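You operate a simulated robot arm through the tools that you are given. There is no shell and no other tool.

You are at the controls of a simulated robot arm. One attempt, no reset.

JOB
Change the engine's filter for the kind its plate names, seal oiled first.
Fine: old filter in the scrap tray; dab the new seal on the soak mat; screw it home.

It is judged by the outcome, as a careful person would: the job done as asked, and still so three seconds after it is handed in. It fails if anything else is knocked over, pushed out of place, dropped, spilled or broken. A push-on lid holds only when it is set on centred and level and pressed home; a screw cap is set on level and turned clockwise until tight.

ROBOT AND FRAMES
A 7-joint arm with a two-finger gripper, fixed in place. Base frame: the origin is on the floor under the middle of its stand, x ahead of it, y to its left, z up; the work surface is at about z = 0.82. Units: m, degrees, N and s.
With the tool pointing down near the work surface it reaches from about 0.34 to 0.72 m from the base axis. Its first joint turns from -66.0 to 66.0 degrees. Payload 2.45 kg.
The TCP is the grasp point between the finger pads, 0.026 m short of the fingertips. In the tool frame z runs along the fingers and y along their closing line. The gripper opens to 0.096 m; its body begins 0.069 m behind the TCP.
Orientation is that of the tool frame in the base frame, as a unit quaternion [x, y, z, w]. With the fingers straight down and closing along the base's y, the tool's x points along the base's -x, its y along +y and its z along -z.

CONTROLS
- The arm moves only by the tool apply_moves. Its argument "rows" is a list of rows, each an object (a shift or turn left out is 0, a gripper value left out holds the last) with "translation": the shift along the tool's x, y, z in units of 300 mm (1.0 is 300 mm), a list of three; "dr": the turn, a rotation vector about the tool's x, y, z in units of 90 degrees (1.0 is 90 degrees), a list of three. In form: [{"translation": [x, y, z], "dr": [rx, ry, rz]}, ...]. A call has 1 to 20 rows; each row is the pose to reach, as a shift and turn from the pose commanded when the call began, along the tool's axes at that moment. "jaw" is the opening, from 0 (shut) to 1 (fully open), set as the call begins (left out, the last holds). A call with a number of a shift or a turn outside -1 to 1 is refused whole. A row lasts 0.2 s, in which the tool goes at most 0.05 m and 8.6 degrees; a call with a longer step from one row to the next is refused whole, and so is a gripper value outside its range. Where a pose cannot be reached the arm comes as near as it can. A force on the tool above 40 N (or 10 N above the force at the start of the call, whichever is more), or a blocked arm, ends the call early, and 0.2 s more pass. The fingers move at their own pace (about 0.05 m/s each) and stop on an object; they squeeze with about 31 N. The grip force told is the motor's: it shows also when the fingers shut on nothing. Time passes only in rows, and 0.2 s behind the last, so rows that repeat a pose let the fingers close. The reply holds the time, the measured pose of the TCP, the force on the tool along the base axes, the opening and the grip force, in the units named above and with some noise, with the torque about the TCP (base axes, N m) and any sound that the robot's microphone picked up, and new pictures: "pictures" is both (left out), scene, wrist or none.
- Cameras (640 x 400 px; columns grow to the right, rows downward): "scene" is fixed at [0.1714, -0.3981, 1.4273]; the picture's right is [0.71, -0.71, 0.00], its down [-0.40, -0.40, -0.83] and it looks along [0.58, 0.58, -0.56] (base axes); focal length 214 px, centre (320, 200). "wrist" rides on the gripper at [0.082, 0.003, -0.098] in the tool frame; the picture's right is [-0.04, 1.00, 0.00], its down [-0.73, -0.03, -0.68] and it looks along [-0.68, -0.03, 0.73] (tool axes); focal length 256 px, centre (320, 200). There is no depth. A picture from a camera that has moved, and an enlarged one, comes with that camera's place and axes in the base frame and with its lens.
- close_up(camera, box): a new picture of the part [left, top, right, bottom] of that camera's present view, enlarged. The clock stands still meanwhile.
- sign_off(): hands the job in; it is judged then, once.

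Nothing tells you positions but the pictures and the camera data. Unless the task says otherwise, let go and move clear before handing in.

The tools are called after "Emit:" by a JSON object that holds its "name" and its "arguments". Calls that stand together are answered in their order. apply_moves: Moves the arm, as the interface text tells. Its arguments: {"type":"object","properties":{"rows":{"type":"array"},"jaw":{"type":"number"},"pictures":{"type":"string","enum":["both","scene","wrist","none"]}},"required":["rows"]} The other tools are called the same way: close_up (camera, box) takes an enlarged picture of a part of a camera's view; sign_off () hands the job in.

At the start:

```text
t: 0.0
ee_pos: [0.4405, -0.0218, 1.3313]
ee_rot: [0.001, 1.0, 0.0, 0.0]
force: [1.0, 1.0, -0.6]
moment: [-0.02, 0.02, -0.02]
width: 0.0957
gripper_force: 0.0
```

scene: 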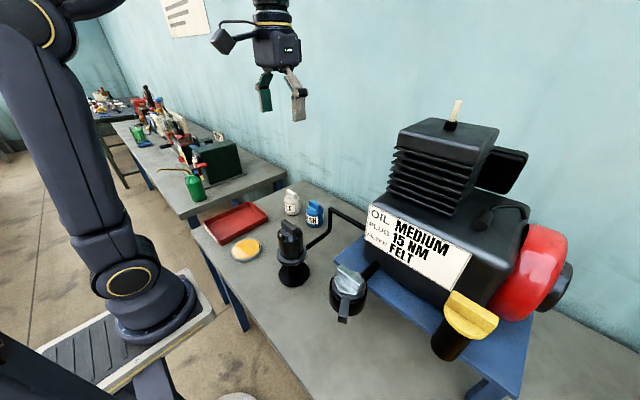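
wrist: 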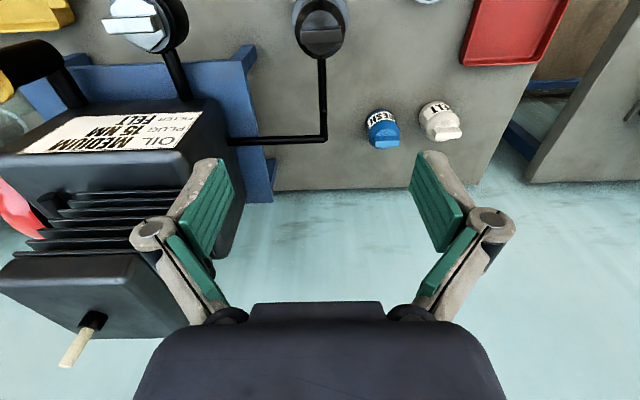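

I see an engine with a plate that reads OIL MEDIUM / PLUG 15 NM / FILTER FELT, plus two small canisters (white and blue), a red tray, a soak mat and a filter on a stand. I'll zoom in on each before moving anything.

Emit:
{"name": "close_up", "arguments": {"camera": "scene", "box": [190, 160, 390, 330]}}

Emit:
{"name": "close_up", "arguments": {"camera": "scene", "box": [350, 190, 500, 300]}}

Emit:
{"name": "close_up", "arguments": {"camera": "wrist", "box": [280, 0, 560, 175]}}

Emit:
{"name": "close_up", "arguments": {"camera": "wrist", "box": [0, 0, 280, 175]}}

Emit:
{"name": "close_up", "arguments": {"camera": "scene", "box": [270, 180, 350, 230]}}

```text
2.35 times, centred on (290, 245) of scene
camera zoom: at [0.1714, -0.3981, 1.4273], right [0.71, -0.71, 0.0], down [-0.4, -0.4, -0.83], along [0.58, 0.58, -0.56], focal length 505 px, centre (391, 94)
```

zoom: 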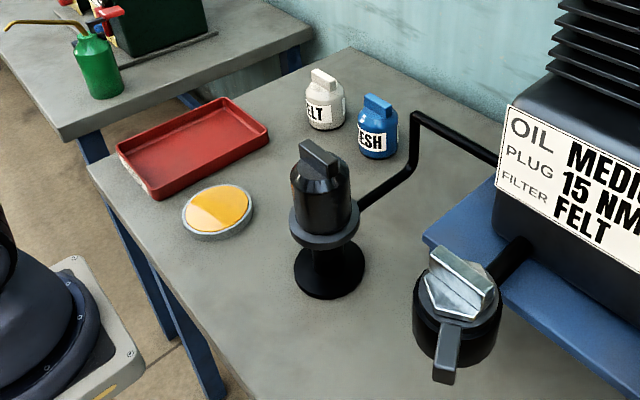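

```text
3.64 times, centred on (425, 245) of scene
camera zoom: at [0.1714, -0.3981, 1.4273], right [0.71, -0.71, 0.0], down [-0.4, -0.4, -0.83], along [0.58, 0.58, -0.56], focal length 780 px, centre (-62, 36)
```

zoom: 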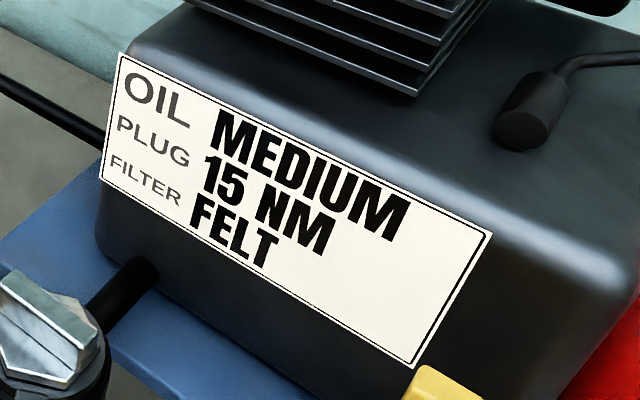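

```text
2.29 times, centred on (420, 88) of wrist
camera zoom: at [0.3603, -0.0187, 1.4291], right [0.04, 1.0, 0.0], down [0.73, -0.03, 0.68], along [0.68, -0.03, -0.73], focal length 585 px, centre (91, 457)
```

zoom: 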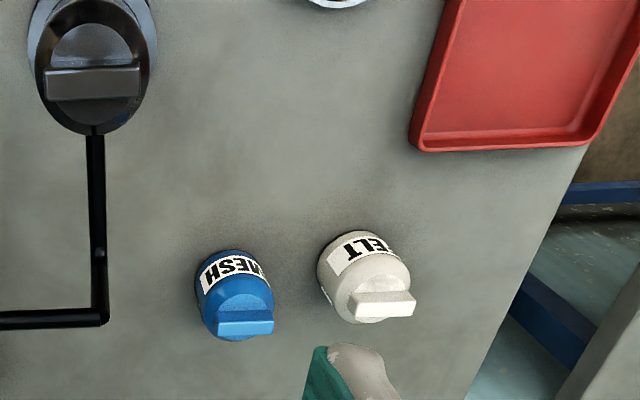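

```text
2.29 times, centred on (140, 88) of wrist
camera zoom: at [0.3603, -0.0187, 1.4291], right [0.04, 1.0, 0.0], down [0.73, -0.03, 0.68], along [0.68, -0.03, -0.73], focal length 585 px, centre (731, 457)
```

zoom: 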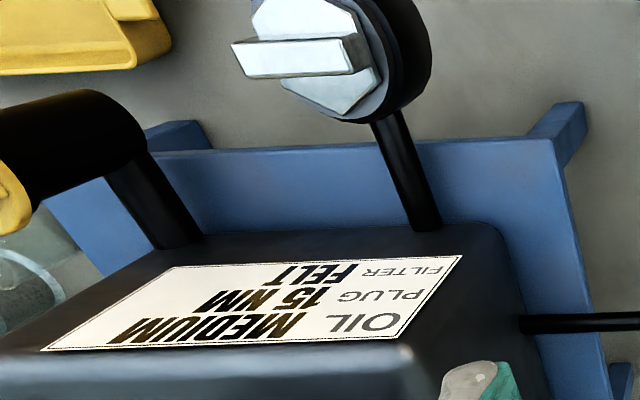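

```text
8.00 times, centred on (310, 205) of scene
camera zoom: at [0.1714, -0.3981, 1.4273], right [0.71, -0.71, 0.0], down [-0.4, -0.4, -0.83], along [0.58, 0.58, -0.56], focal length 1716 px, centre (400, 160)
```

zoom: 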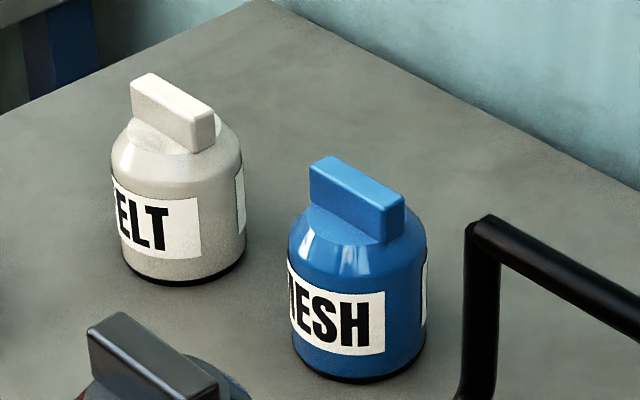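

The engine's filter is the black one on the pedestal at about (0.43, -0.02), top near z 1.02. The plate asks for FELT, which is the white filter at about (0.65, 0.255). The red scrap tray is at about (0.42, 0.35) and the soak mat at about (0.37, 0.185). The grip bars run along y, so I'll turn the gripper 90° and come down over the old filter for a closer look.

Emit:
{"name": "apply_moves", "arguments": {"rows": [{"translation": [0.003, 0, 0.04], "dr": [0, 0, 0.0909]}, {"translation": [0.006, 0, 0.08], "dr": [0, 0, 0.1818]}, {"translation": [0.01, 0, 0.12], "dr": [0, 0, 0.2727]}, {"translation": [0.013, 0, 0.16], "dr": [0, 0, 0.3636]}, {"translation": [0.016, 0, 0.2], "dr": [0, 0, 0.4545]}, {"translation": [0.02, 0, 0.24], "dr": [0, 0, 0.5454]}, {"translation": [0.023, 0, 0.28], "dr": [0, 0, 0.6363]}, {"translation": [0.026, 0, 0.32], "dr": [0, 0, 0.7272]}, {"translation": [0.03, 0, 0.36], "dr": [0, 0, 0.8181]}, {"translation": [0.033, 0, 0.4], "dr": [0, 0, 0.909]}, {"translation": [0.035, 0, 0.43], "dr": [0, 0, 1.0]}, {"translation": [0.035, 0, 0.43], "dr": [0, 0, 1.0]}], "jaw": 1}}

```text
t: 2.6
ee_pos: [0.4301, -0.0214, 1.2016]
ee_rot: [0.708, 0.706, -0.001, 0.0]
force: [-0.2, 0.1, 0.3]
moment: [0.02, -0.02, 0.02]
width: 0.0959
gripper_force: 0.1
camera wrist: at [0.435, 0.0595, 1.2999], right [1.0, -0.04, 0.0], down [-0.03, -0.73, 0.68], along [-0.03, -0.68, -0.73], focal length 256 px, centre (320, 200)
```

scene: 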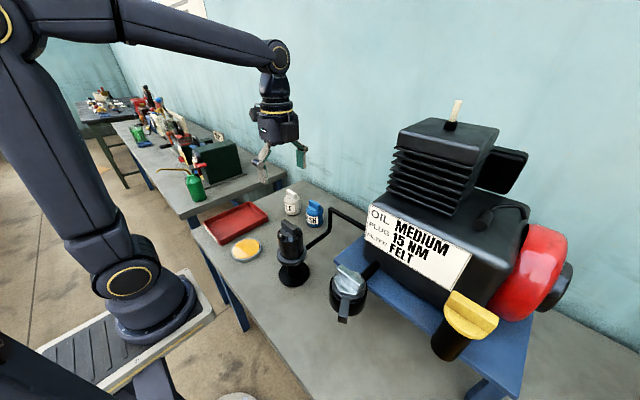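
wrist: 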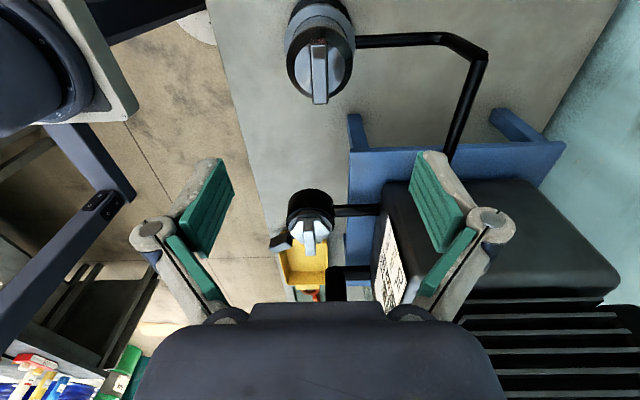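

Emit:
{"name": "close_up", "arguments": {"camera": "wrist", "box": [260, 0, 380, 110]}}

Emit:
{"name": "close_up", "arguments": {"camera": "scene", "box": [260, 200, 330, 300]}}

```text
3.64 times, centred on (320, 55) of wrist
camera zoom: at [0.435, 0.0595, 1.2999], right [1.0, -0.04, 0.0], down [-0.03, -0.73, 0.68], along [-0.03, -0.68, -0.73], focal length 931 px, centre (320, 727)
```

zoom: 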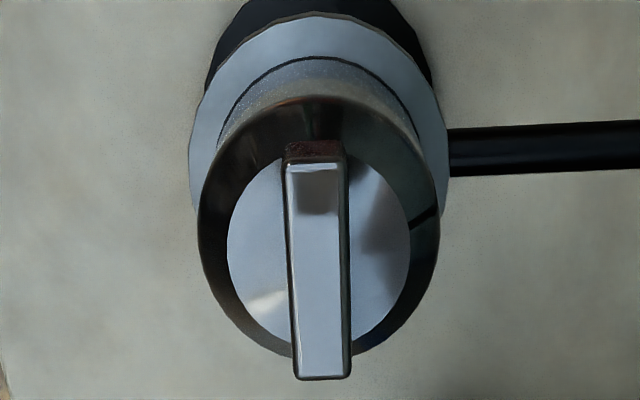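

```text
4.00 times, centred on (295, 250) of scene
camera zoom: at [0.1714, -0.3981, 1.4273], right [0.71, -0.71, 0.0], down [-0.4, -0.4, -0.83], along [0.58, 0.58, -0.56], focal length 858 px, centre (420, 0)
```

zoom: 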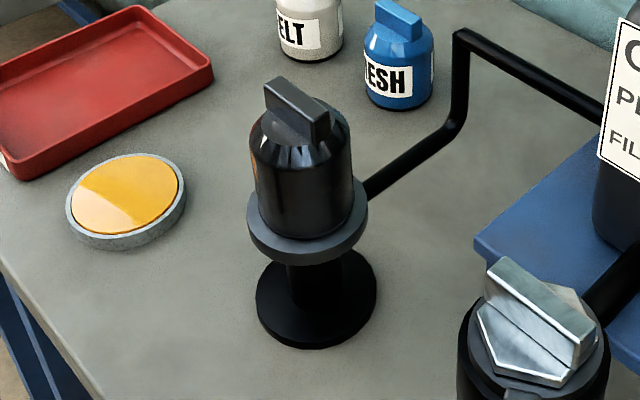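

The old filter's bar is about 16 mm thick and 51 mm long along y, centred at (0.431, -0.019). Its top is at roughly z 1.039. I'll drop to just above it and look before closing.

Emit:
{"name": "apply_moves", "arguments": {"rows": [{"translation": [0.002, 0.001, 0.08]}, {"translation": [0.004, 0.002, 0.16]}, {"translation": [0.006, 0.003, 0.24]}, {"translation": [0.008, 0.003, 0.32]}, {"translation": [0.008, 0.003, 0.38]}, {"translation": [0.008, 0.003, 0.42]}, {"translation": [0.008, 0.003, 0.44]}, {"translation": [0.008, 0.003, 0.44]}], "jaw": 0.7}}

Emit:
{"name": "close_up", "arguments": {"camera": "scene", "box": [250, 170, 350, 290]}}

Emit:
{"name": "close_up", "arguments": {"camera": "wrist", "box": [200, 80, 440, 260]}}

```text
t: 4.4
ee_pos: [0.431, -0.0187, 1.0696]
ee_rot: [0.708, 0.706, 0.0, 0.0]
force: [-0.1, 0.1, 0.3]
moment: [-0.01, -0.03, -0.01]
width: 0.0671
gripper_force: 0.1
camera wrist: at [0.4353, 0.0615, 1.1678], right [1.0, -0.04, 0.0], down [-0.03, -0.73, 0.68], along [-0.03, -0.68, -0.73], focal length 256 px, centre (320, 200)
```

scene: 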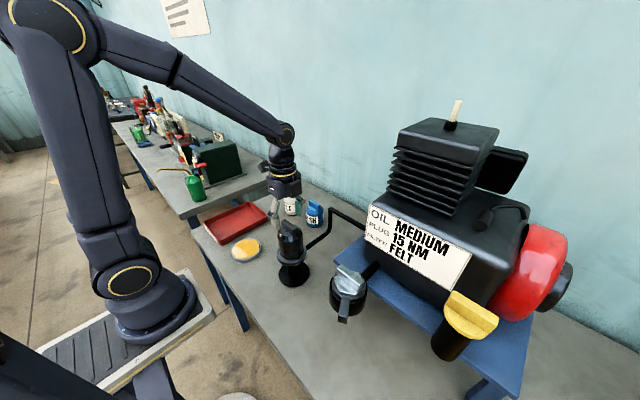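
wrist: 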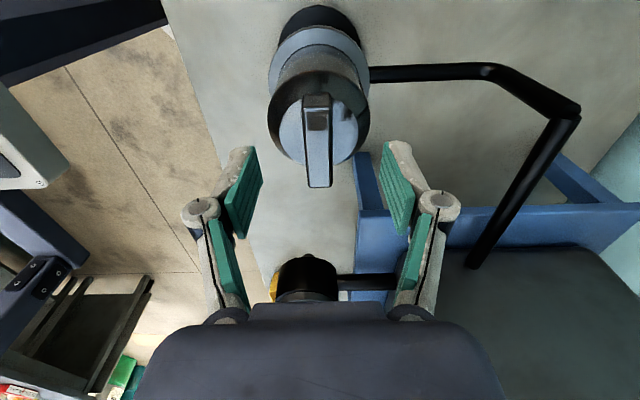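

```text
3.33 times, centred on (300, 230) of scene
camera zoom: at [0.1714, -0.3981, 1.4273], right [0.71, -0.71, 0.0], down [-0.4, -0.4, -0.83], along [0.58, 0.58, -0.56], focal length 715 px, centre (387, 100)
```

zoom: 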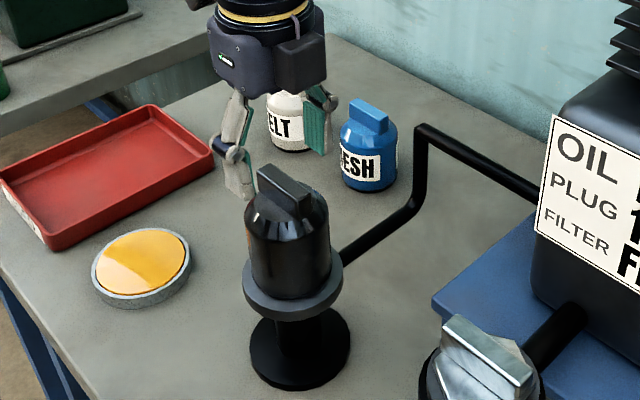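

```text
2.22 times, centred on (320, 170) of wrist
camera zoom: at [0.4353, 0.0615, 1.1678], right [1.0, -0.04, 0.0], down [-0.03, -0.73, 0.68], along [-0.03, -0.68, -0.73], focal length 569 px, centre (320, 267)
```

zoom: 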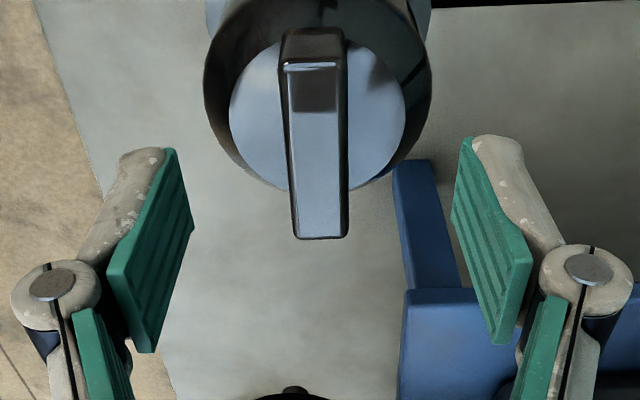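

The fingers straddle the bar and everything lines up. I'll lower until the tips are beside the bar, close on it and check the grip.

Emit:
{"name": "apply_moves", "arguments": {"rows": [{"translation": [-0.002, -0.001, 0.03]}, {"translation": [-0.004, -0.002, 0.06]}, {"translation": [-0.004, -0.002, 0.085]}, {"translation": [-0.004, -0.002, 0.085]}], "jaw": 0.7, "pictures": "none"}}

Emit:
{"name": "apply_moves", "arguments": {"rows": [{}, {}, {}, {}, {}, {}], "jaw": 0}}

Emit:
{"name": "close_up", "arguments": {"camera": "wrist", "box": [200, 80, 440, 260]}}

Emit:
{"name": "close_up", "arguments": {"camera": "scene", "box": [250, 170, 350, 290]}}

```text
t: 5.4
ee_pos: [0.4313, -0.0203, 1.0451]
ee_rot: [0.707, 0.707, 0.0, 0.001]
force: [0.1, 0.6, 0.0]
moment: [-0.03, -0.02, -0.01]
width: 0.0668
gripper_force: 0.1
```

```text
t: 6.8
ee_pos: [0.4298, -0.0195, 1.0454]
ee_rot: [0.707, 0.707, 0.0, -0.001]
force: [-7.1, 0.0, 1.5]
moment: [0.0, 0.17, 0.01]
width: 0.0166
gripper_force: 30.9
camera wrist: at [0.4347, 0.0608, 1.1425], right [1.0, -0.04, 0.0], down [-0.03, -0.73, 0.68], along [-0.03, -0.68, -0.73], focal length 256 px, centre (320, 200)
```

scene: 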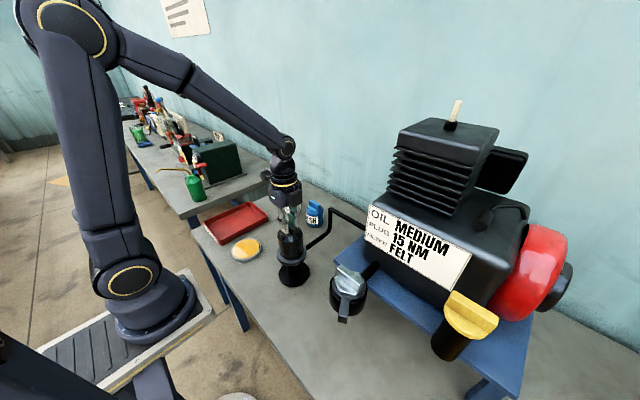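
wrist: 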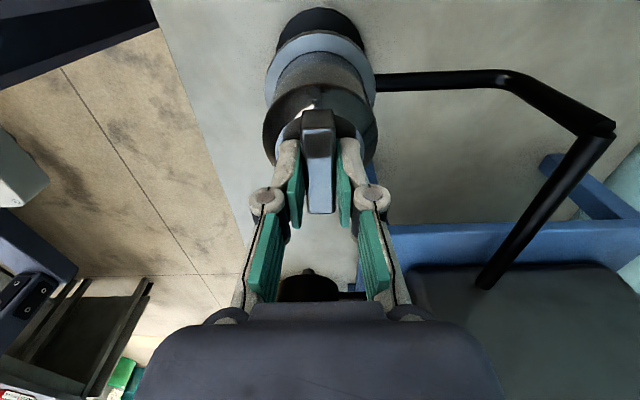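

```text
2.22 times, centred on (320, 170) of wrist
camera zoom: at [0.4347, 0.0608, 1.1425], right [1.0, -0.04, 0.0], down [-0.03, -0.73, 0.68], along [-0.03, -0.68, -0.73], focal length 569 px, centre (320, 267)
```

zoom: 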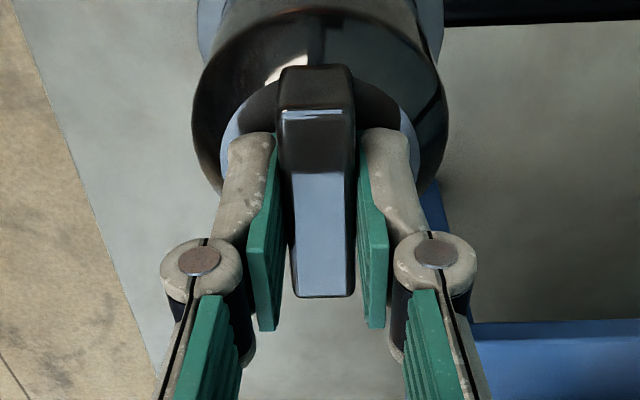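

```text
3.33 times, centred on (300, 230) of scene
camera zoom: at [0.1712, -0.3981, 1.4273], right [0.71, -0.71, 0.0], down [-0.4, -0.4, -0.83], along [0.58, 0.58, -0.56], focal length 715 px, centre (387, 100)
```

zoom: 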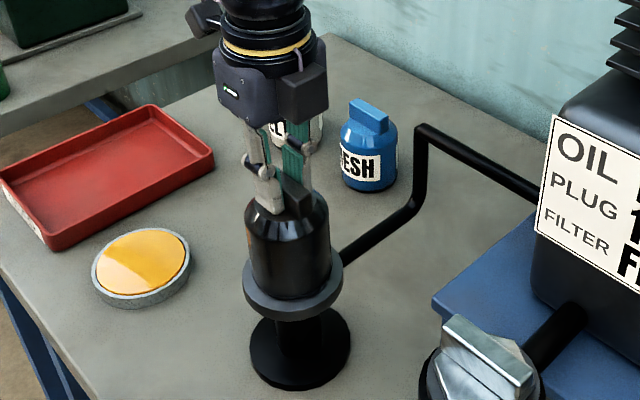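

The bar is gripped (width 16.6 mm, 31 N). I'll turn anticlockwise a little, watching torque and vertical force, and re-centre about 1.5 mm in x.

Emit:
{"name": "apply_moves", "arguments": {"rows": [{"translation": [0, -0.004, 0], "dr": [0, 0, -0.04]}, {"translation": [0, -0.004, 0], "dr": [0, 0, -0.1]}, {"translation": [0, -0.004, 0], "dr": [0, 0, -0.17]}, {"translation": [0, -0.004, 0], "dr": [0, 0, -0.25]}, {"translation": [0, -0.004, 0], "dr": [0, 0, -0.33]}], "jaw": 0}}

Emit:
{"name": "close_up", "arguments": {"camera": "wrist", "box": [200, 20, 440, 200]}}

```text
t: 8.0
ee_pos: [0.4297, -0.0198, 1.0448]
ee_rot: [0.501, 0.865, 0.0, -0.001]
force: [-3.3, -1.3, 7.1]
moment: [0.17, 0.25, -0.03]
width: 0.0167
gripper_force: 30.8
camera wrist: at [0.3931, 0.0516, 1.1429], right [0.89, 0.46, 0.0], down [0.34, -0.65, 0.68], along [0.31, -0.6, -0.73], focal length 256 px, centre (320, 200)
```

scene: 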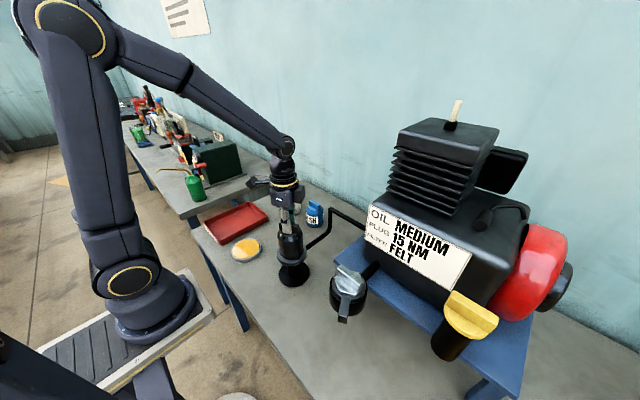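
wrist: 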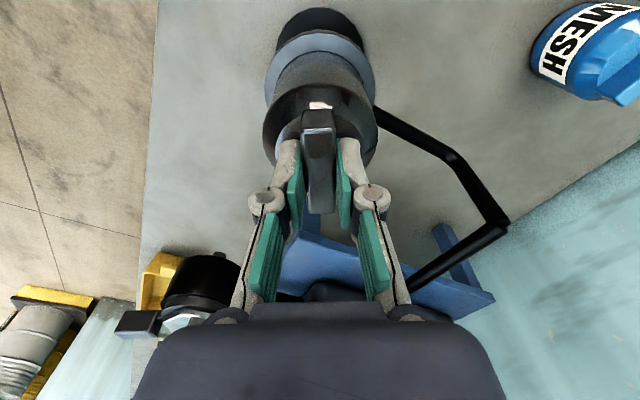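

```text
2.22 times, centred on (320, 110) of wrist
camera zoom: at [0.3931, 0.0516, 1.1429], right [0.89, 0.46, 0.0], down [0.34, -0.65, 0.68], along [0.31, -0.6, -0.73], focal length 569 px, centre (320, 400)
```

zoom: 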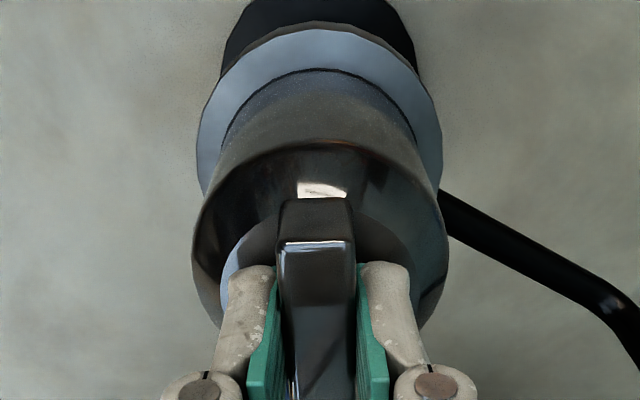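

The filter turned with the grip, torque is small and it is rising slightly. I'll keep turning anticlockwise and let the tool rise a little.

Emit:
{"name": "apply_moves", "arguments": {"rows": [{"translation": [0, 0, -0.002], "dr": [0, 0, -0.08]}, {"translation": [0, 0, -0.003], "dr": [0, 0, -0.17]}, {"translation": [0, 0, -0.004], "dr": [0, 0, -0.26]}, {"translation": [0, 0, -0.005], "dr": [0, 0, -0.35]}, {"translation": [0, 0, -0.006], "dr": [0, 0, -0.44]}, {"translation": [0, 0, -0.007], "dr": [0, 0, -0.53]}, {"translation": [0, 0, -0.008], "dr": [0, 0, -0.62]}, {"translation": [0, 0, -0.009], "dr": [0, 0, -0.67]}], "jaw": 0}}

Emit:
{"name": "close_up", "arguments": {"camera": "wrist", "box": [200, 20, 440, 200]}}

```text
t: 9.8
ee_pos: [0.4298, -0.0207, 1.0476]
ee_rot: [-0.001, 1.0, 0.0, 0.0]
force: [4.8, -2.9, -6.5]
moment: [-0.08, -0.19, 0.02]
width: 0.0165
gripper_force: 31.3
camera wrist: at [0.3491, -0.0179, 1.1452], right [0.04, 1.0, 0.0], down [0.73, -0.03, 0.68], along [0.68, -0.03, -0.73], focal length 256 px, centre (320, 200)
```

scene: 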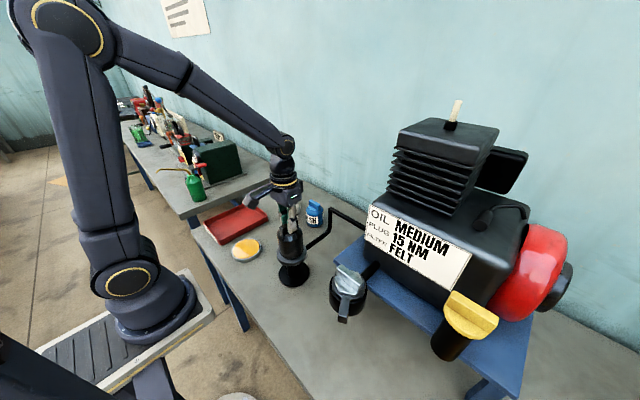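
wrist: 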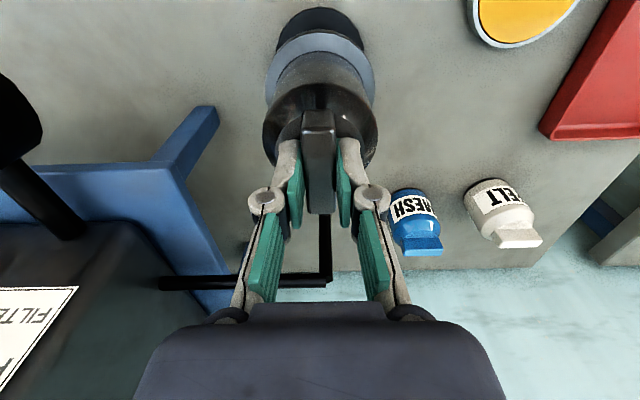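

```text
2.22 times, centred on (320, 110) of wrist
camera zoom: at [0.3491, -0.0179, 1.1452], right [0.04, 1.0, 0.0], down [0.73, -0.03, 0.68], along [0.68, -0.03, -0.73], focal length 569 px, centre (320, 400)
```

zoom: 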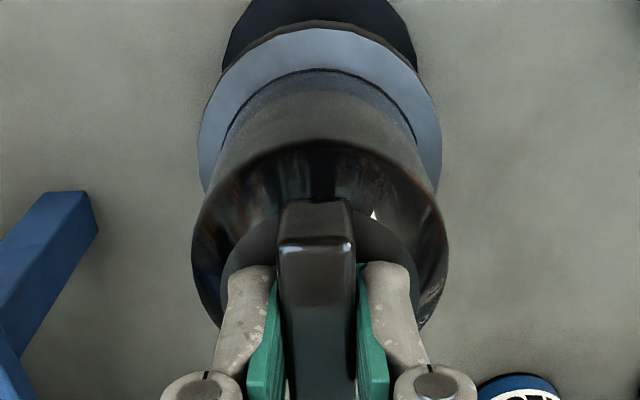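

A quarter turn is done and the tool is now pulling up slightly, so the pitch is small. I'll go on another quarter turn at the same height.

Emit:
{"name": "apply_moves", "arguments": {"rows": [{"translation": [0, 0, 0], "dr": [0, 0, -0.09]}, {"translation": [0, 0, 0], "dr": [0, 0, -0.18]}, {"translation": [0, 0, 0], "dr": [0, 0, -0.27]}, {"translation": [0, 0, 0], "dr": [0, 0, -0.36]}, {"translation": [0, 0, 0], "dr": [0, 0, -0.45]}, {"translation": [0, 0, 0], "dr": [0, 0, -0.54]}, {"translation": [0, 0, 0], "dr": [0, 0, -0.63]}, {"translation": [0, 0, 0], "dr": [0, 0, -0.72]}, {"translation": [0, 0, 0], "dr": [0, 0, -0.81]}, {"translation": [0, 0, 0], "dr": [0, 0, -0.9]}, {"translation": [0, 0, 0], "dr": [0, 0, -0.99]}], "jaw": 0}}

Emit:
{"name": "close_up", "arguments": {"camera": "wrist", "box": [200, 20, 440, 200]}}

```text
t: 12.2
ee_pos: [0.4302, -0.0197, 1.0477]
ee_rot: [-0.702, 0.713, -0.001, 0.001]
force: [2.1, -14.0, 23.9]
moment: [-0.21, -0.06, -0.06]
width: 0.0165
gripper_force: 30.5
camera wrist: at [0.4263, -0.1029, 1.1461], right [-1.0, 0.05, 0.0], down [0.04, 0.73, 0.68], along [0.04, 0.68, -0.73], focal length 256 px, centre (320, 200)
```

scene: 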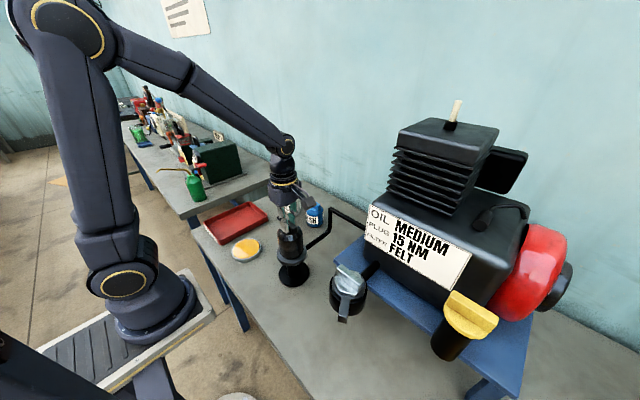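
wrist: 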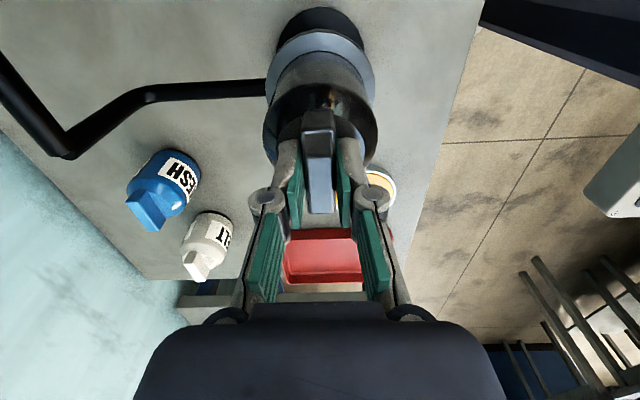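

```text
2.22 times, centred on (320, 110) of wrist
camera zoom: at [0.4263, -0.1029, 1.1461], right [-1.0, 0.05, 0.0], down [0.04, 0.73, 0.68], along [0.04, 0.68, -0.73], focal length 569 px, centre (320, 400)
```

zoom: 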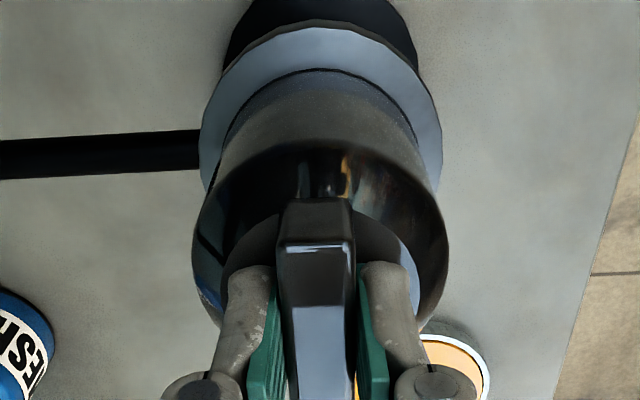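

The upward force shows the filter is climbing the thread at about 2.4 mm per quarter turn. I'll raise to relieve it and turn another 45°.

Emit:
{"name": "apply_moves", "arguments": {"rows": [{"translation": [0, 0, -0.006], "dr": [0, 0, 0]}, {"translation": [0, 0, -0.007], "dr": [0, 0, -0.08]}, {"translation": [0, 0, -0.008], "dr": [0, 0, -0.17]}, {"translation": [0, 0, -0.009], "dr": [0, 0, -0.26]}, {"translation": [0, 0, -0.01], "dr": [0, 0, -0.35]}, {"translation": [0, 0, -0.011], "dr": [0, 0, -0.44]}, {"translation": [0, 0, -0.012], "dr": [0, 0, -0.5]}], "jaw": 0}}

Emit:
{"name": "close_up", "arguments": {"camera": "wrist", "box": [200, 20, 440, 200]}}

```text
t: 13.8
ee_pos: [0.4286, -0.0205, 1.0504]
ee_rot: [0.921, -0.389, 0.0, 0.0]
force: [0.1, -0.1, -1.4]
moment: [0.0, 0.01, -0.02]
width: 0.0164
gripper_force: 31.2
camera wrist: at [0.4849, -0.0818, 1.1488], right [-0.74, -0.67, 0.0], down [-0.49, 0.55, 0.68], along [-0.45, 0.51, -0.73], focal length 256 px, centre (320, 200)
```

scene: 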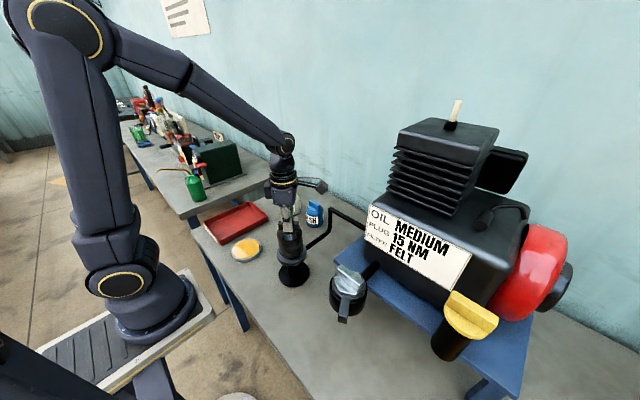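
wrist: 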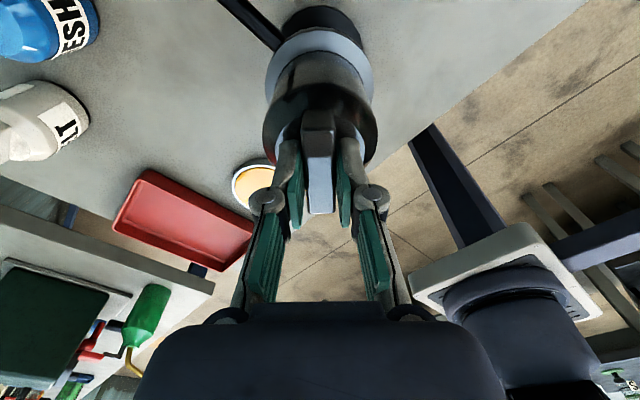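

```text
2.22 times, centred on (320, 110) of wrist
camera zoom: at [0.4849, -0.0818, 1.1488], right [-0.74, -0.67, 0.0], down [-0.49, 0.55, 0.68], along [-0.45, 0.51, -0.73], focal length 569 px, centre (320, 400)
```

zoom: 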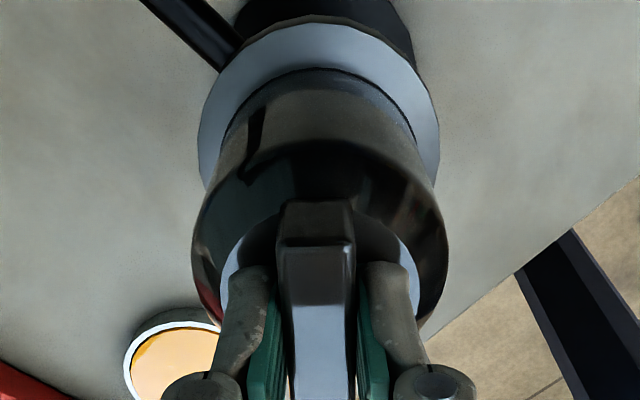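

Forces have dropped to just a small weight, so the filter seems free of the thread. I'll lift a few millimetres to confirm.

Emit:
{"name": "apply_moves", "arguments": {"rows": [{"translation": [0, 0, -0.01]}, {"translation": [0, 0, -0.03]}, {"translation": [0, 0, -0.06]}, {"translation": [0, 0, -0.1]}, {"translation": [0, 0, -0.14]}], "jaw": 0}}

Emit:
{"name": "close_up", "arguments": {"camera": "scene", "box": [250, 170, 350, 290]}}

Emit:
{"name": "close_up", "arguments": {"camera": "wrist", "box": [200, 0, 440, 180]}}

```text
t: 15.0
ee_pos: [0.4292, -0.0195, 1.093]
ee_rot: [0.921, -0.389, -0.001, 0.0]
force: [-1.5, -0.2, -2.0]
moment: [0.01, 0.02, -0.01]
width: 0.0164
gripper_force: 31.2
camera wrist: at [0.485, -0.0816, 1.1909], right [-0.75, -0.67, 0.0], down [-0.49, 0.55, 0.68], along [-0.45, 0.51, -0.73], focal length 256 px, centre (320, 200)
```

scene: 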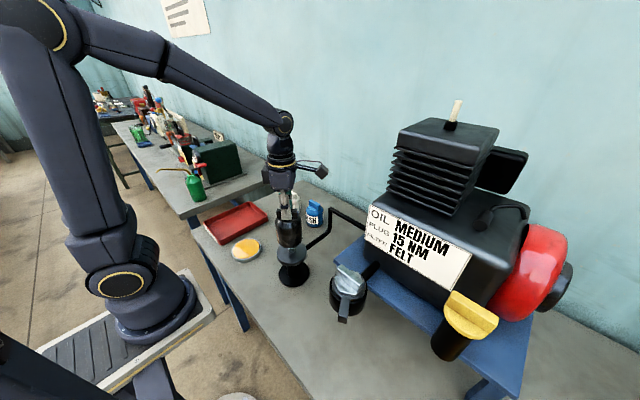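
wrist: 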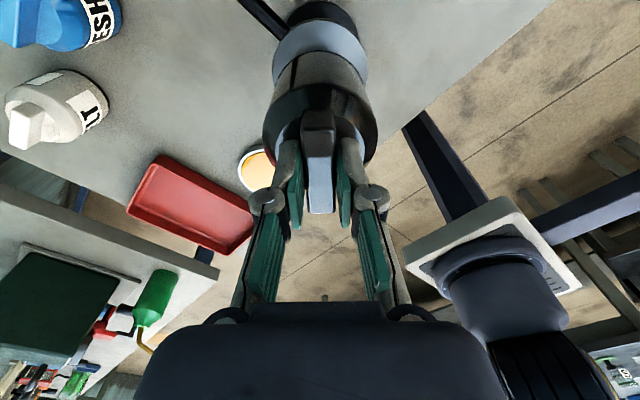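

```text
3.33 times, centred on (300, 230) of scene
camera zoom: at [0.1715, -0.3981, 1.4272], right [0.71, -0.71, 0.0], down [-0.4, -0.4, -0.83], along [0.58, 0.58, -0.56], focal length 715 px, centre (387, 100)
```

zoom: 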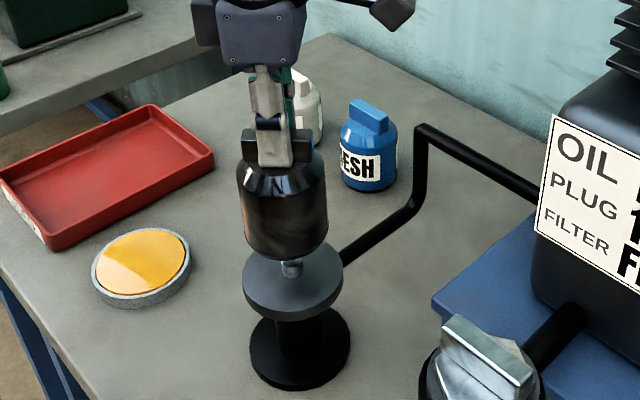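

```text
2.22 times, centred on (320, 90) of wrist
camera zoom: at [0.485, -0.0816, 1.1909], right [-0.75, -0.67, 0.0], down [-0.49, 0.55, 0.68], along [-0.45, 0.51, -0.73], focal length 569 px, centre (320, 444)
```

zoom: 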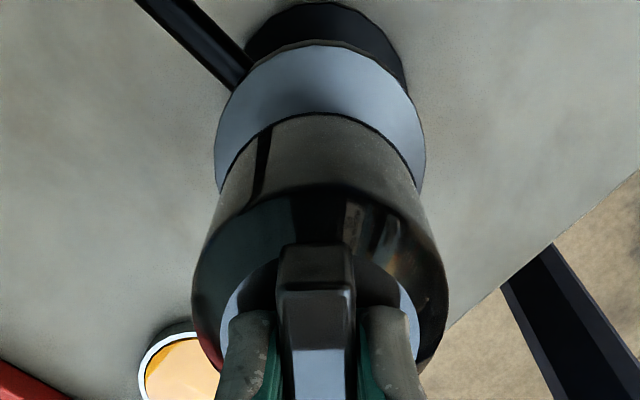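

The old filter is clear of its stud. The tray spans about x 0.317–0.535, y 0.286–0.441, so I'll carry the filter level to its middle at (0.426, 0.363).

Emit:
{"name": "apply_moves", "arguments": {"rows": [{"translation": [-0.02, -0.019, -0.03], "dr": [0, 0, 0.03]}, {"translation": [-0.06, -0.0575, -0.05], "dr": [0, 0, 0.07]}, {"translation": [-0.13, -0.1245, -0.05], "dr": [0, 0, 0.11]}, {"translation": [-0.21, -0.201, -0.05], "dr": [0, 0, 0.15]}, {"translation": [-0.29, -0.278, -0.05], "dr": [0, 0, 0.19]}, {"translation": [-0.37, -0.3545, -0.05], "dr": [0, 0, 0.23]}, {"translation": [-0.45, -0.431, -0.05], "dr": [0, 0, 0.27]}, {"translation": [-0.53, -0.508, -0.05], "dr": [0, 0, 0.31]}, {"translation": [-0.61, -0.584, -0.05], "dr": [0, 0, 0.35]}, {"translation": [-0.69, -0.661, -0.05], "dr": [0, 0, 0.39]}, {"translation": [-0.77, -0.738, -0.05], "dr": [0, 0, 0.43]}, {"translation": [-0.84, -0.805, -0.05], "dr": [0, 0, 0.47]}, {"translation": [-0.9, -0.862, -0.05], "dr": [0, 0, 0.5]}, {"translation": [-0.9207, -0.882, -0.05], "dr": [0, 0, 0.5]}, {"translation": [-0.9207, -0.882, -0.05], "dr": [0, 0, 0.5]}], "jaw": 0}}

Emit:
{"name": "close_up", "arguments": {"camera": "scene", "box": [180, 140, 320, 280]}}

Emit:
{"name": "close_up", "arguments": {"camera": "wrist", "box": [160, 0, 480, 240]}}

```text
t: 18.2
ee_pos: [0.4278, 0.3623, 1.1077]
ee_rot: [-0.701, 0.713, -0.001, -0.001]
force: [-0.7, 0.0, -1.9]
moment: [0.05, 0.02, -0.03]
width: 0.0166
gripper_force: 31.0
camera wrist: at [0.4245, 0.2798, 1.2058], right [-1.0, 0.06, 0.0], down [0.04, 0.73, 0.68], along [0.04, 0.68, -0.73], focal length 256 px, centre (320, 200)
```

scene: 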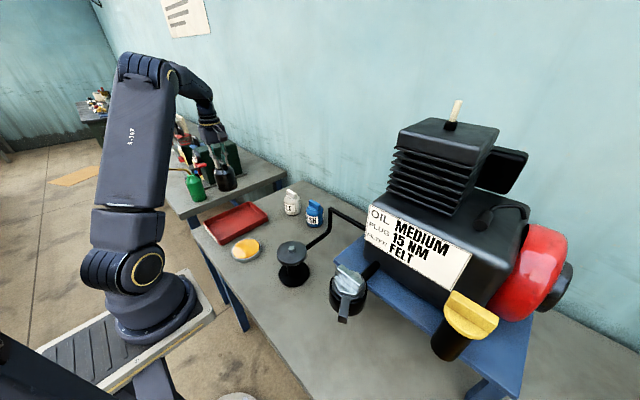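
wrist: 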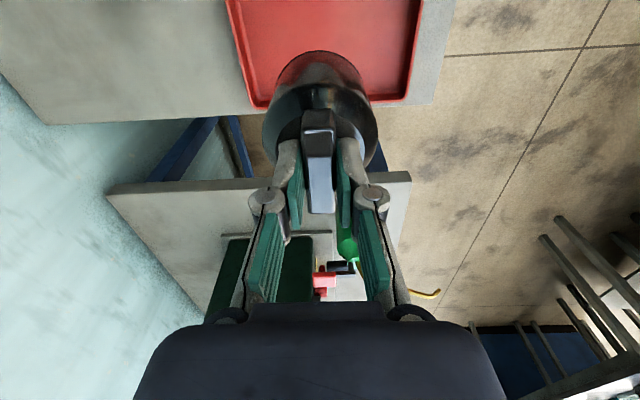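

```text
2.86 times, centred on (250, 210) of scene
camera zoom: at [0.1715, -0.3981, 1.4273], right [0.71, -0.71, 0.0], down [-0.4, -0.4, -0.83], along [0.58, 0.58, -0.56], focal length 613 px, centre (520, 171)
```

zoom: 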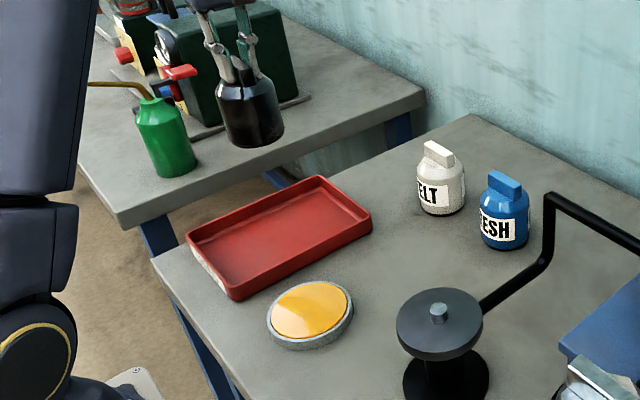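

```text
1.67 times, centred on (320, 120) of wrist
camera zoom: at [0.4245, 0.2798, 1.2058], right [-1.0, 0.06, 0.0], down [0.04, 0.73, 0.68], along [0.04, 0.68, -0.73], focal length 427 px, centre (320, 333)
```

zoom: 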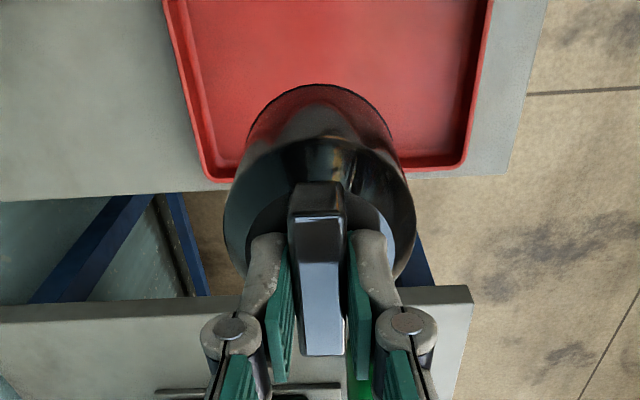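

The old filter hangs level over the middle of the tray. I'll lower it until it is just above the tray floor.

Emit:
{"name": "apply_moves", "arguments": {"rows": [{"translation": [0, 0.003, 0.06]}, {"translation": [0, 0.006, 0.14]}, {"translation": [0, 0.01, 0.22]}, {"translation": [0, 0.01, 0.3]}, {"translation": [0, 0.01, 0.37]}, {"translation": [0, 0.01, 0.43]}, {"translation": [0, 0.01, 0.48]}, {"translation": [0, 0.01, 0.51]}, {"translation": [0, 0.01, 0.53]}, {"translation": [0, 0.01, 0.53]}], "jaw": 0}}

Emit:
{"name": "close_up", "arguments": {"camera": "scene", "box": [190, 170, 290, 270]}}

```text
t: 20.4
ee_pos: [0.4255, 0.3633, 0.9477]
ee_rot: [-0.701, 0.713, 0.0, 0.0]
force: [-0.8, -0.6, -2.2]
moment: [0.0, -0.03, -0.01]
width: 0.0164
gripper_force: 31.4
camera wrist: at [0.4207, 0.2802, 1.0463], right [-1.0, 0.06, 0.0], down [0.04, 0.73, 0.68], along [0.04, 0.68, -0.73], focal length 256 px, centre (320, 200)
```

scene: 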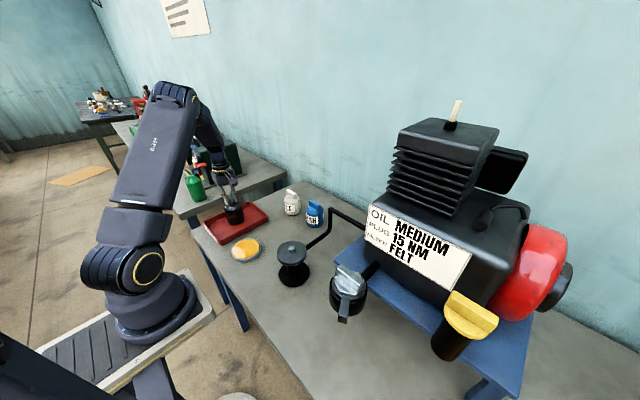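
wrist: 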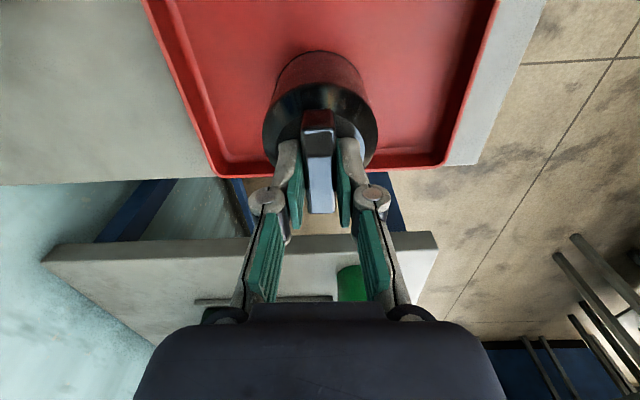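

```text
4.00 times, centred on (240, 220) of scene
camera zoom: at [0.1715, -0.3981, 1.4273], right [0.71, -0.71, 0.0], down [-0.4, -0.4, -0.83], along [0.58, 0.58, -0.56], focal length 858 px, centre (640, 120)
```

zoom: 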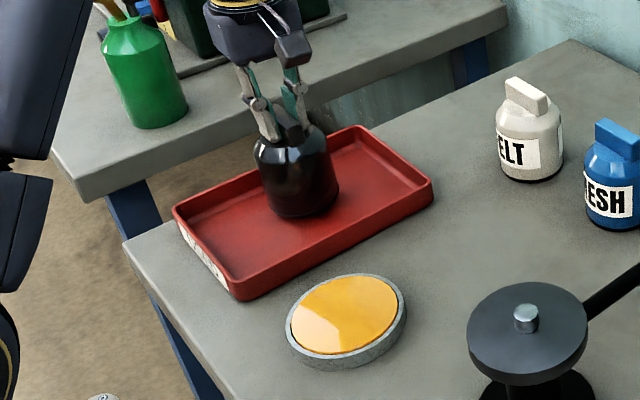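

The filter is just above the tray floor, well inside the rim. I'll ease it down until I feel contact.

Emit:
{"name": "apply_moves", "arguments": {"rows": [{"translation": [0, 0, 0.004]}, {"translation": [0, 0, 0.008]}, {"translation": [0, 0, 0.012]}, {"translation": [0, 0, 0.016]}], "jaw": 0, "pictures": "none"}}

```text
t: 21.4
ee_pos: [0.4239, 0.3633, 0.9429]
ee_rot: [-0.701, 0.713, 0.0, 0.0]
force: [-0.5, -0.6, -1.7]
moment: [0.01, 0.01, -0.01]
width: 0.0168
gripper_force: 31.1
```

Emit:
{"name": "apply_moves", "arguments": {"rows": [{"translation": [0, 0, 0.003]}, {"translation": [0, 0, 0.006]}, {"translation": [0, 0, 0.009]}], "jaw": 0, "pictures": "none"}}

```text
t: 22.2
ee_pos: [0.4248, 0.362, 0.9414]
ee_rot: [-0.701, 0.714, 0.0, -0.001]
force: [0.6, 0.6, -2.5]
moment: [-0.01, 0.03, -0.02]
width: 0.0166
gripper_force: 31.1
```

Emit:
{"name": "apply_moves", "arguments": {"rows": [{"translation": [0, 0, 0.003]}, {"translation": [0, 0, 0.006]}, {"translation": [0, 0, 0.009]}], "jaw": 0, "pictures": "scene"}}

Emit:
{"name": "close_up", "arguments": {"camera": "scene", "box": [200, 170, 270, 240]}}

```text
t: 23.0
ee_pos: [0.4249, 0.363, 0.9374]
ee_rot: [-0.702, 0.713, 0.0, 0.001]
force: [0.1, 0.3, -1.9]
moment: [0.02, 0.0, 0.05]
width: 0.0163
gripper_force: 30.7
```

scene: 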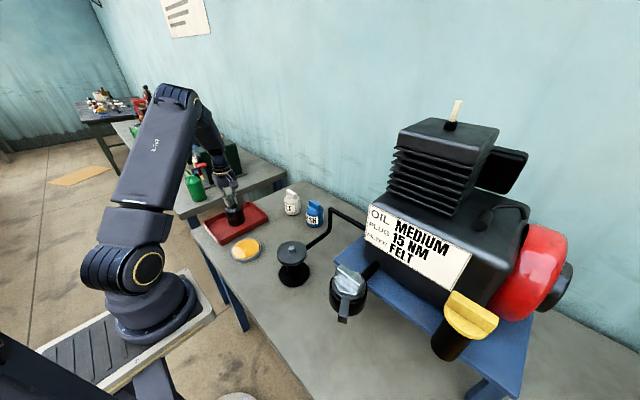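

```text
5.71 times, centred on (235, 205) of scene
camera zoom: at [0.1715, -0.3981, 1.4273], right [0.71, -0.71, 0.0], down [-0.4, -0.4, -0.83], along [0.58, 0.58, -0.56], focal length 1226 px, centre (806, 171)
```

zoom: 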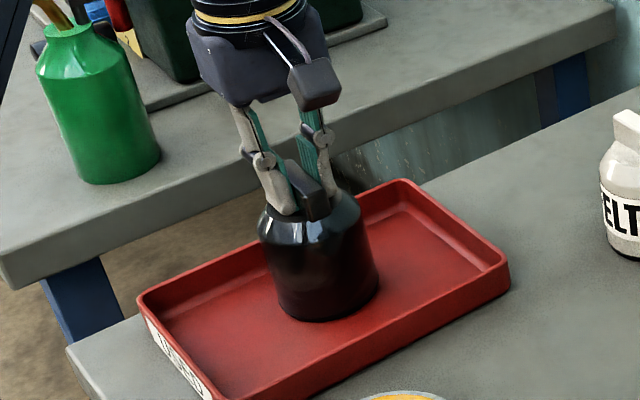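

There's no contact yet, only the weight, so I'll keep easing down.

Emit:
{"name": "apply_moves", "arguments": {"rows": [{"translation": [0, 0, 0.003]}, {"translation": [0, 0, 0.006]}, {"translation": [0, 0, 0.009]}], "jaw": 0, "pictures": "none"}}

```text
t: 23.8
ee_pos: [0.4246, 0.3626, 0.9367]
ee_rot: [-0.701, 0.713, -0.001, 0.001]
force: [-4.8, -9.1, 27.2]
moment: [-0.08, 0.15, 0.07]
width: 0.0165
gripper_force: 31.1
```

Contact at TCP z ≈ 0.937. I'll ease off about 2 mm to take the load away, then open.

Emit:
{"name": "apply_moves", "arguments": {"rows": [{"translation": [0, 0, -0.004]}, {"translation": [0, 0, -0.0065]}, {"translation": [0, 0, -0.0065]}], "jaw": 0, "pictures": "none"}}

Emit:
{"name": "apply_moves", "arguments": {"rows": [{}, {}, {}, {}], "jaw": 0.55, "pictures": "none"}}

Emit:
{"name": "apply_moves", "arguments": {"rows": [{"translation": [0, 0, -0.03]}, {"translation": [0, 0, -0.08]}, {"translation": [0, 0, -0.14]}, {"translation": [0, 0, -0.22]}, {"translation": [0, 0, -0.32]}, {"translation": [0, 0, -0.42]}, {"translation": [0, 0, -0.5]}, {"translation": [0, 0, -0.5]}], "jaw": 0.55}}

Emit:
{"name": "close_up", "arguments": {"camera": "scene", "box": [200, 170, 340, 280]}}

```text
t: 24.6
ee_pos: [0.4253, 0.363, 0.9375]
ee_rot: [-0.701, 0.713, 0.0, 0.0]
force: [1.0, -3.7, 11.6]
moment: [0.09, -0.04, -0.01]
width: 0.0166
gripper_force: 31.1
```

```text
t: 25.6
ee_pos: [0.4252, 0.3627, 0.9373]
ee_rot: [-0.701, 0.713, 0.0, 0.0]
force: [0.2, 0.1, 0.9]
moment: [0.01, 0.03, 0.01]
width: 0.053
gripper_force: 0.1
```

```text
t: 27.4
ee_pos: [0.4244, 0.3629, 1.0878]
ee_rot: [-0.701, 0.713, 0.0, 0.0]
force: [0.6, -0.4, 0.1]
moment: [-0.01, -0.02, 0.01]
width: 0.0529
gripper_force: 0.1
camera wrist: at [0.421, 0.2804, 1.1867], right [-1.0, 0.06, 0.0], down [0.04, 0.73, 0.68], along [0.04, 0.68, -0.73], focal length 256 px, centre (320, 200)
```

scene: 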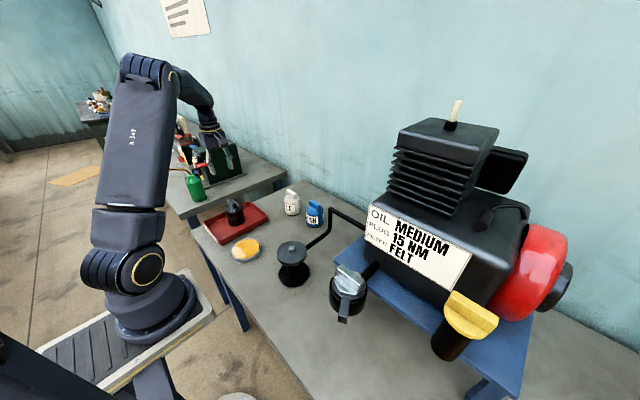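
wrist: 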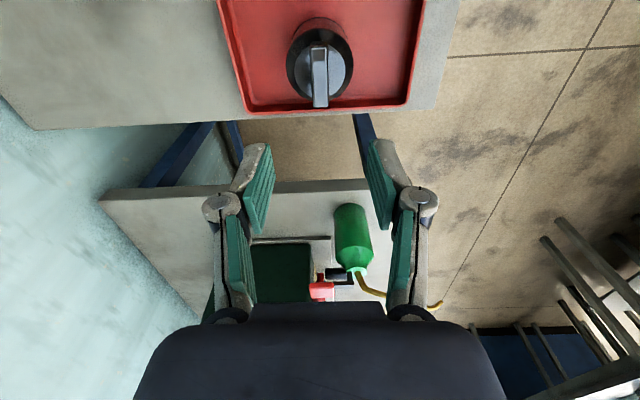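

```text
3.64 times, centred on (270, 225) of scene
camera zoom: at [0.1714, -0.3981, 1.4273], right [0.71, -0.71, 0.0], down [-0.4, -0.4, -0.83], along [0.58, 0.58, -0.56], focal length 780 px, centre (502, 109)
```

zoom: 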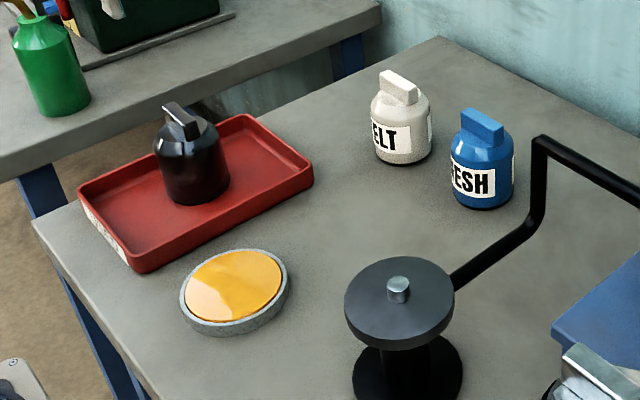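

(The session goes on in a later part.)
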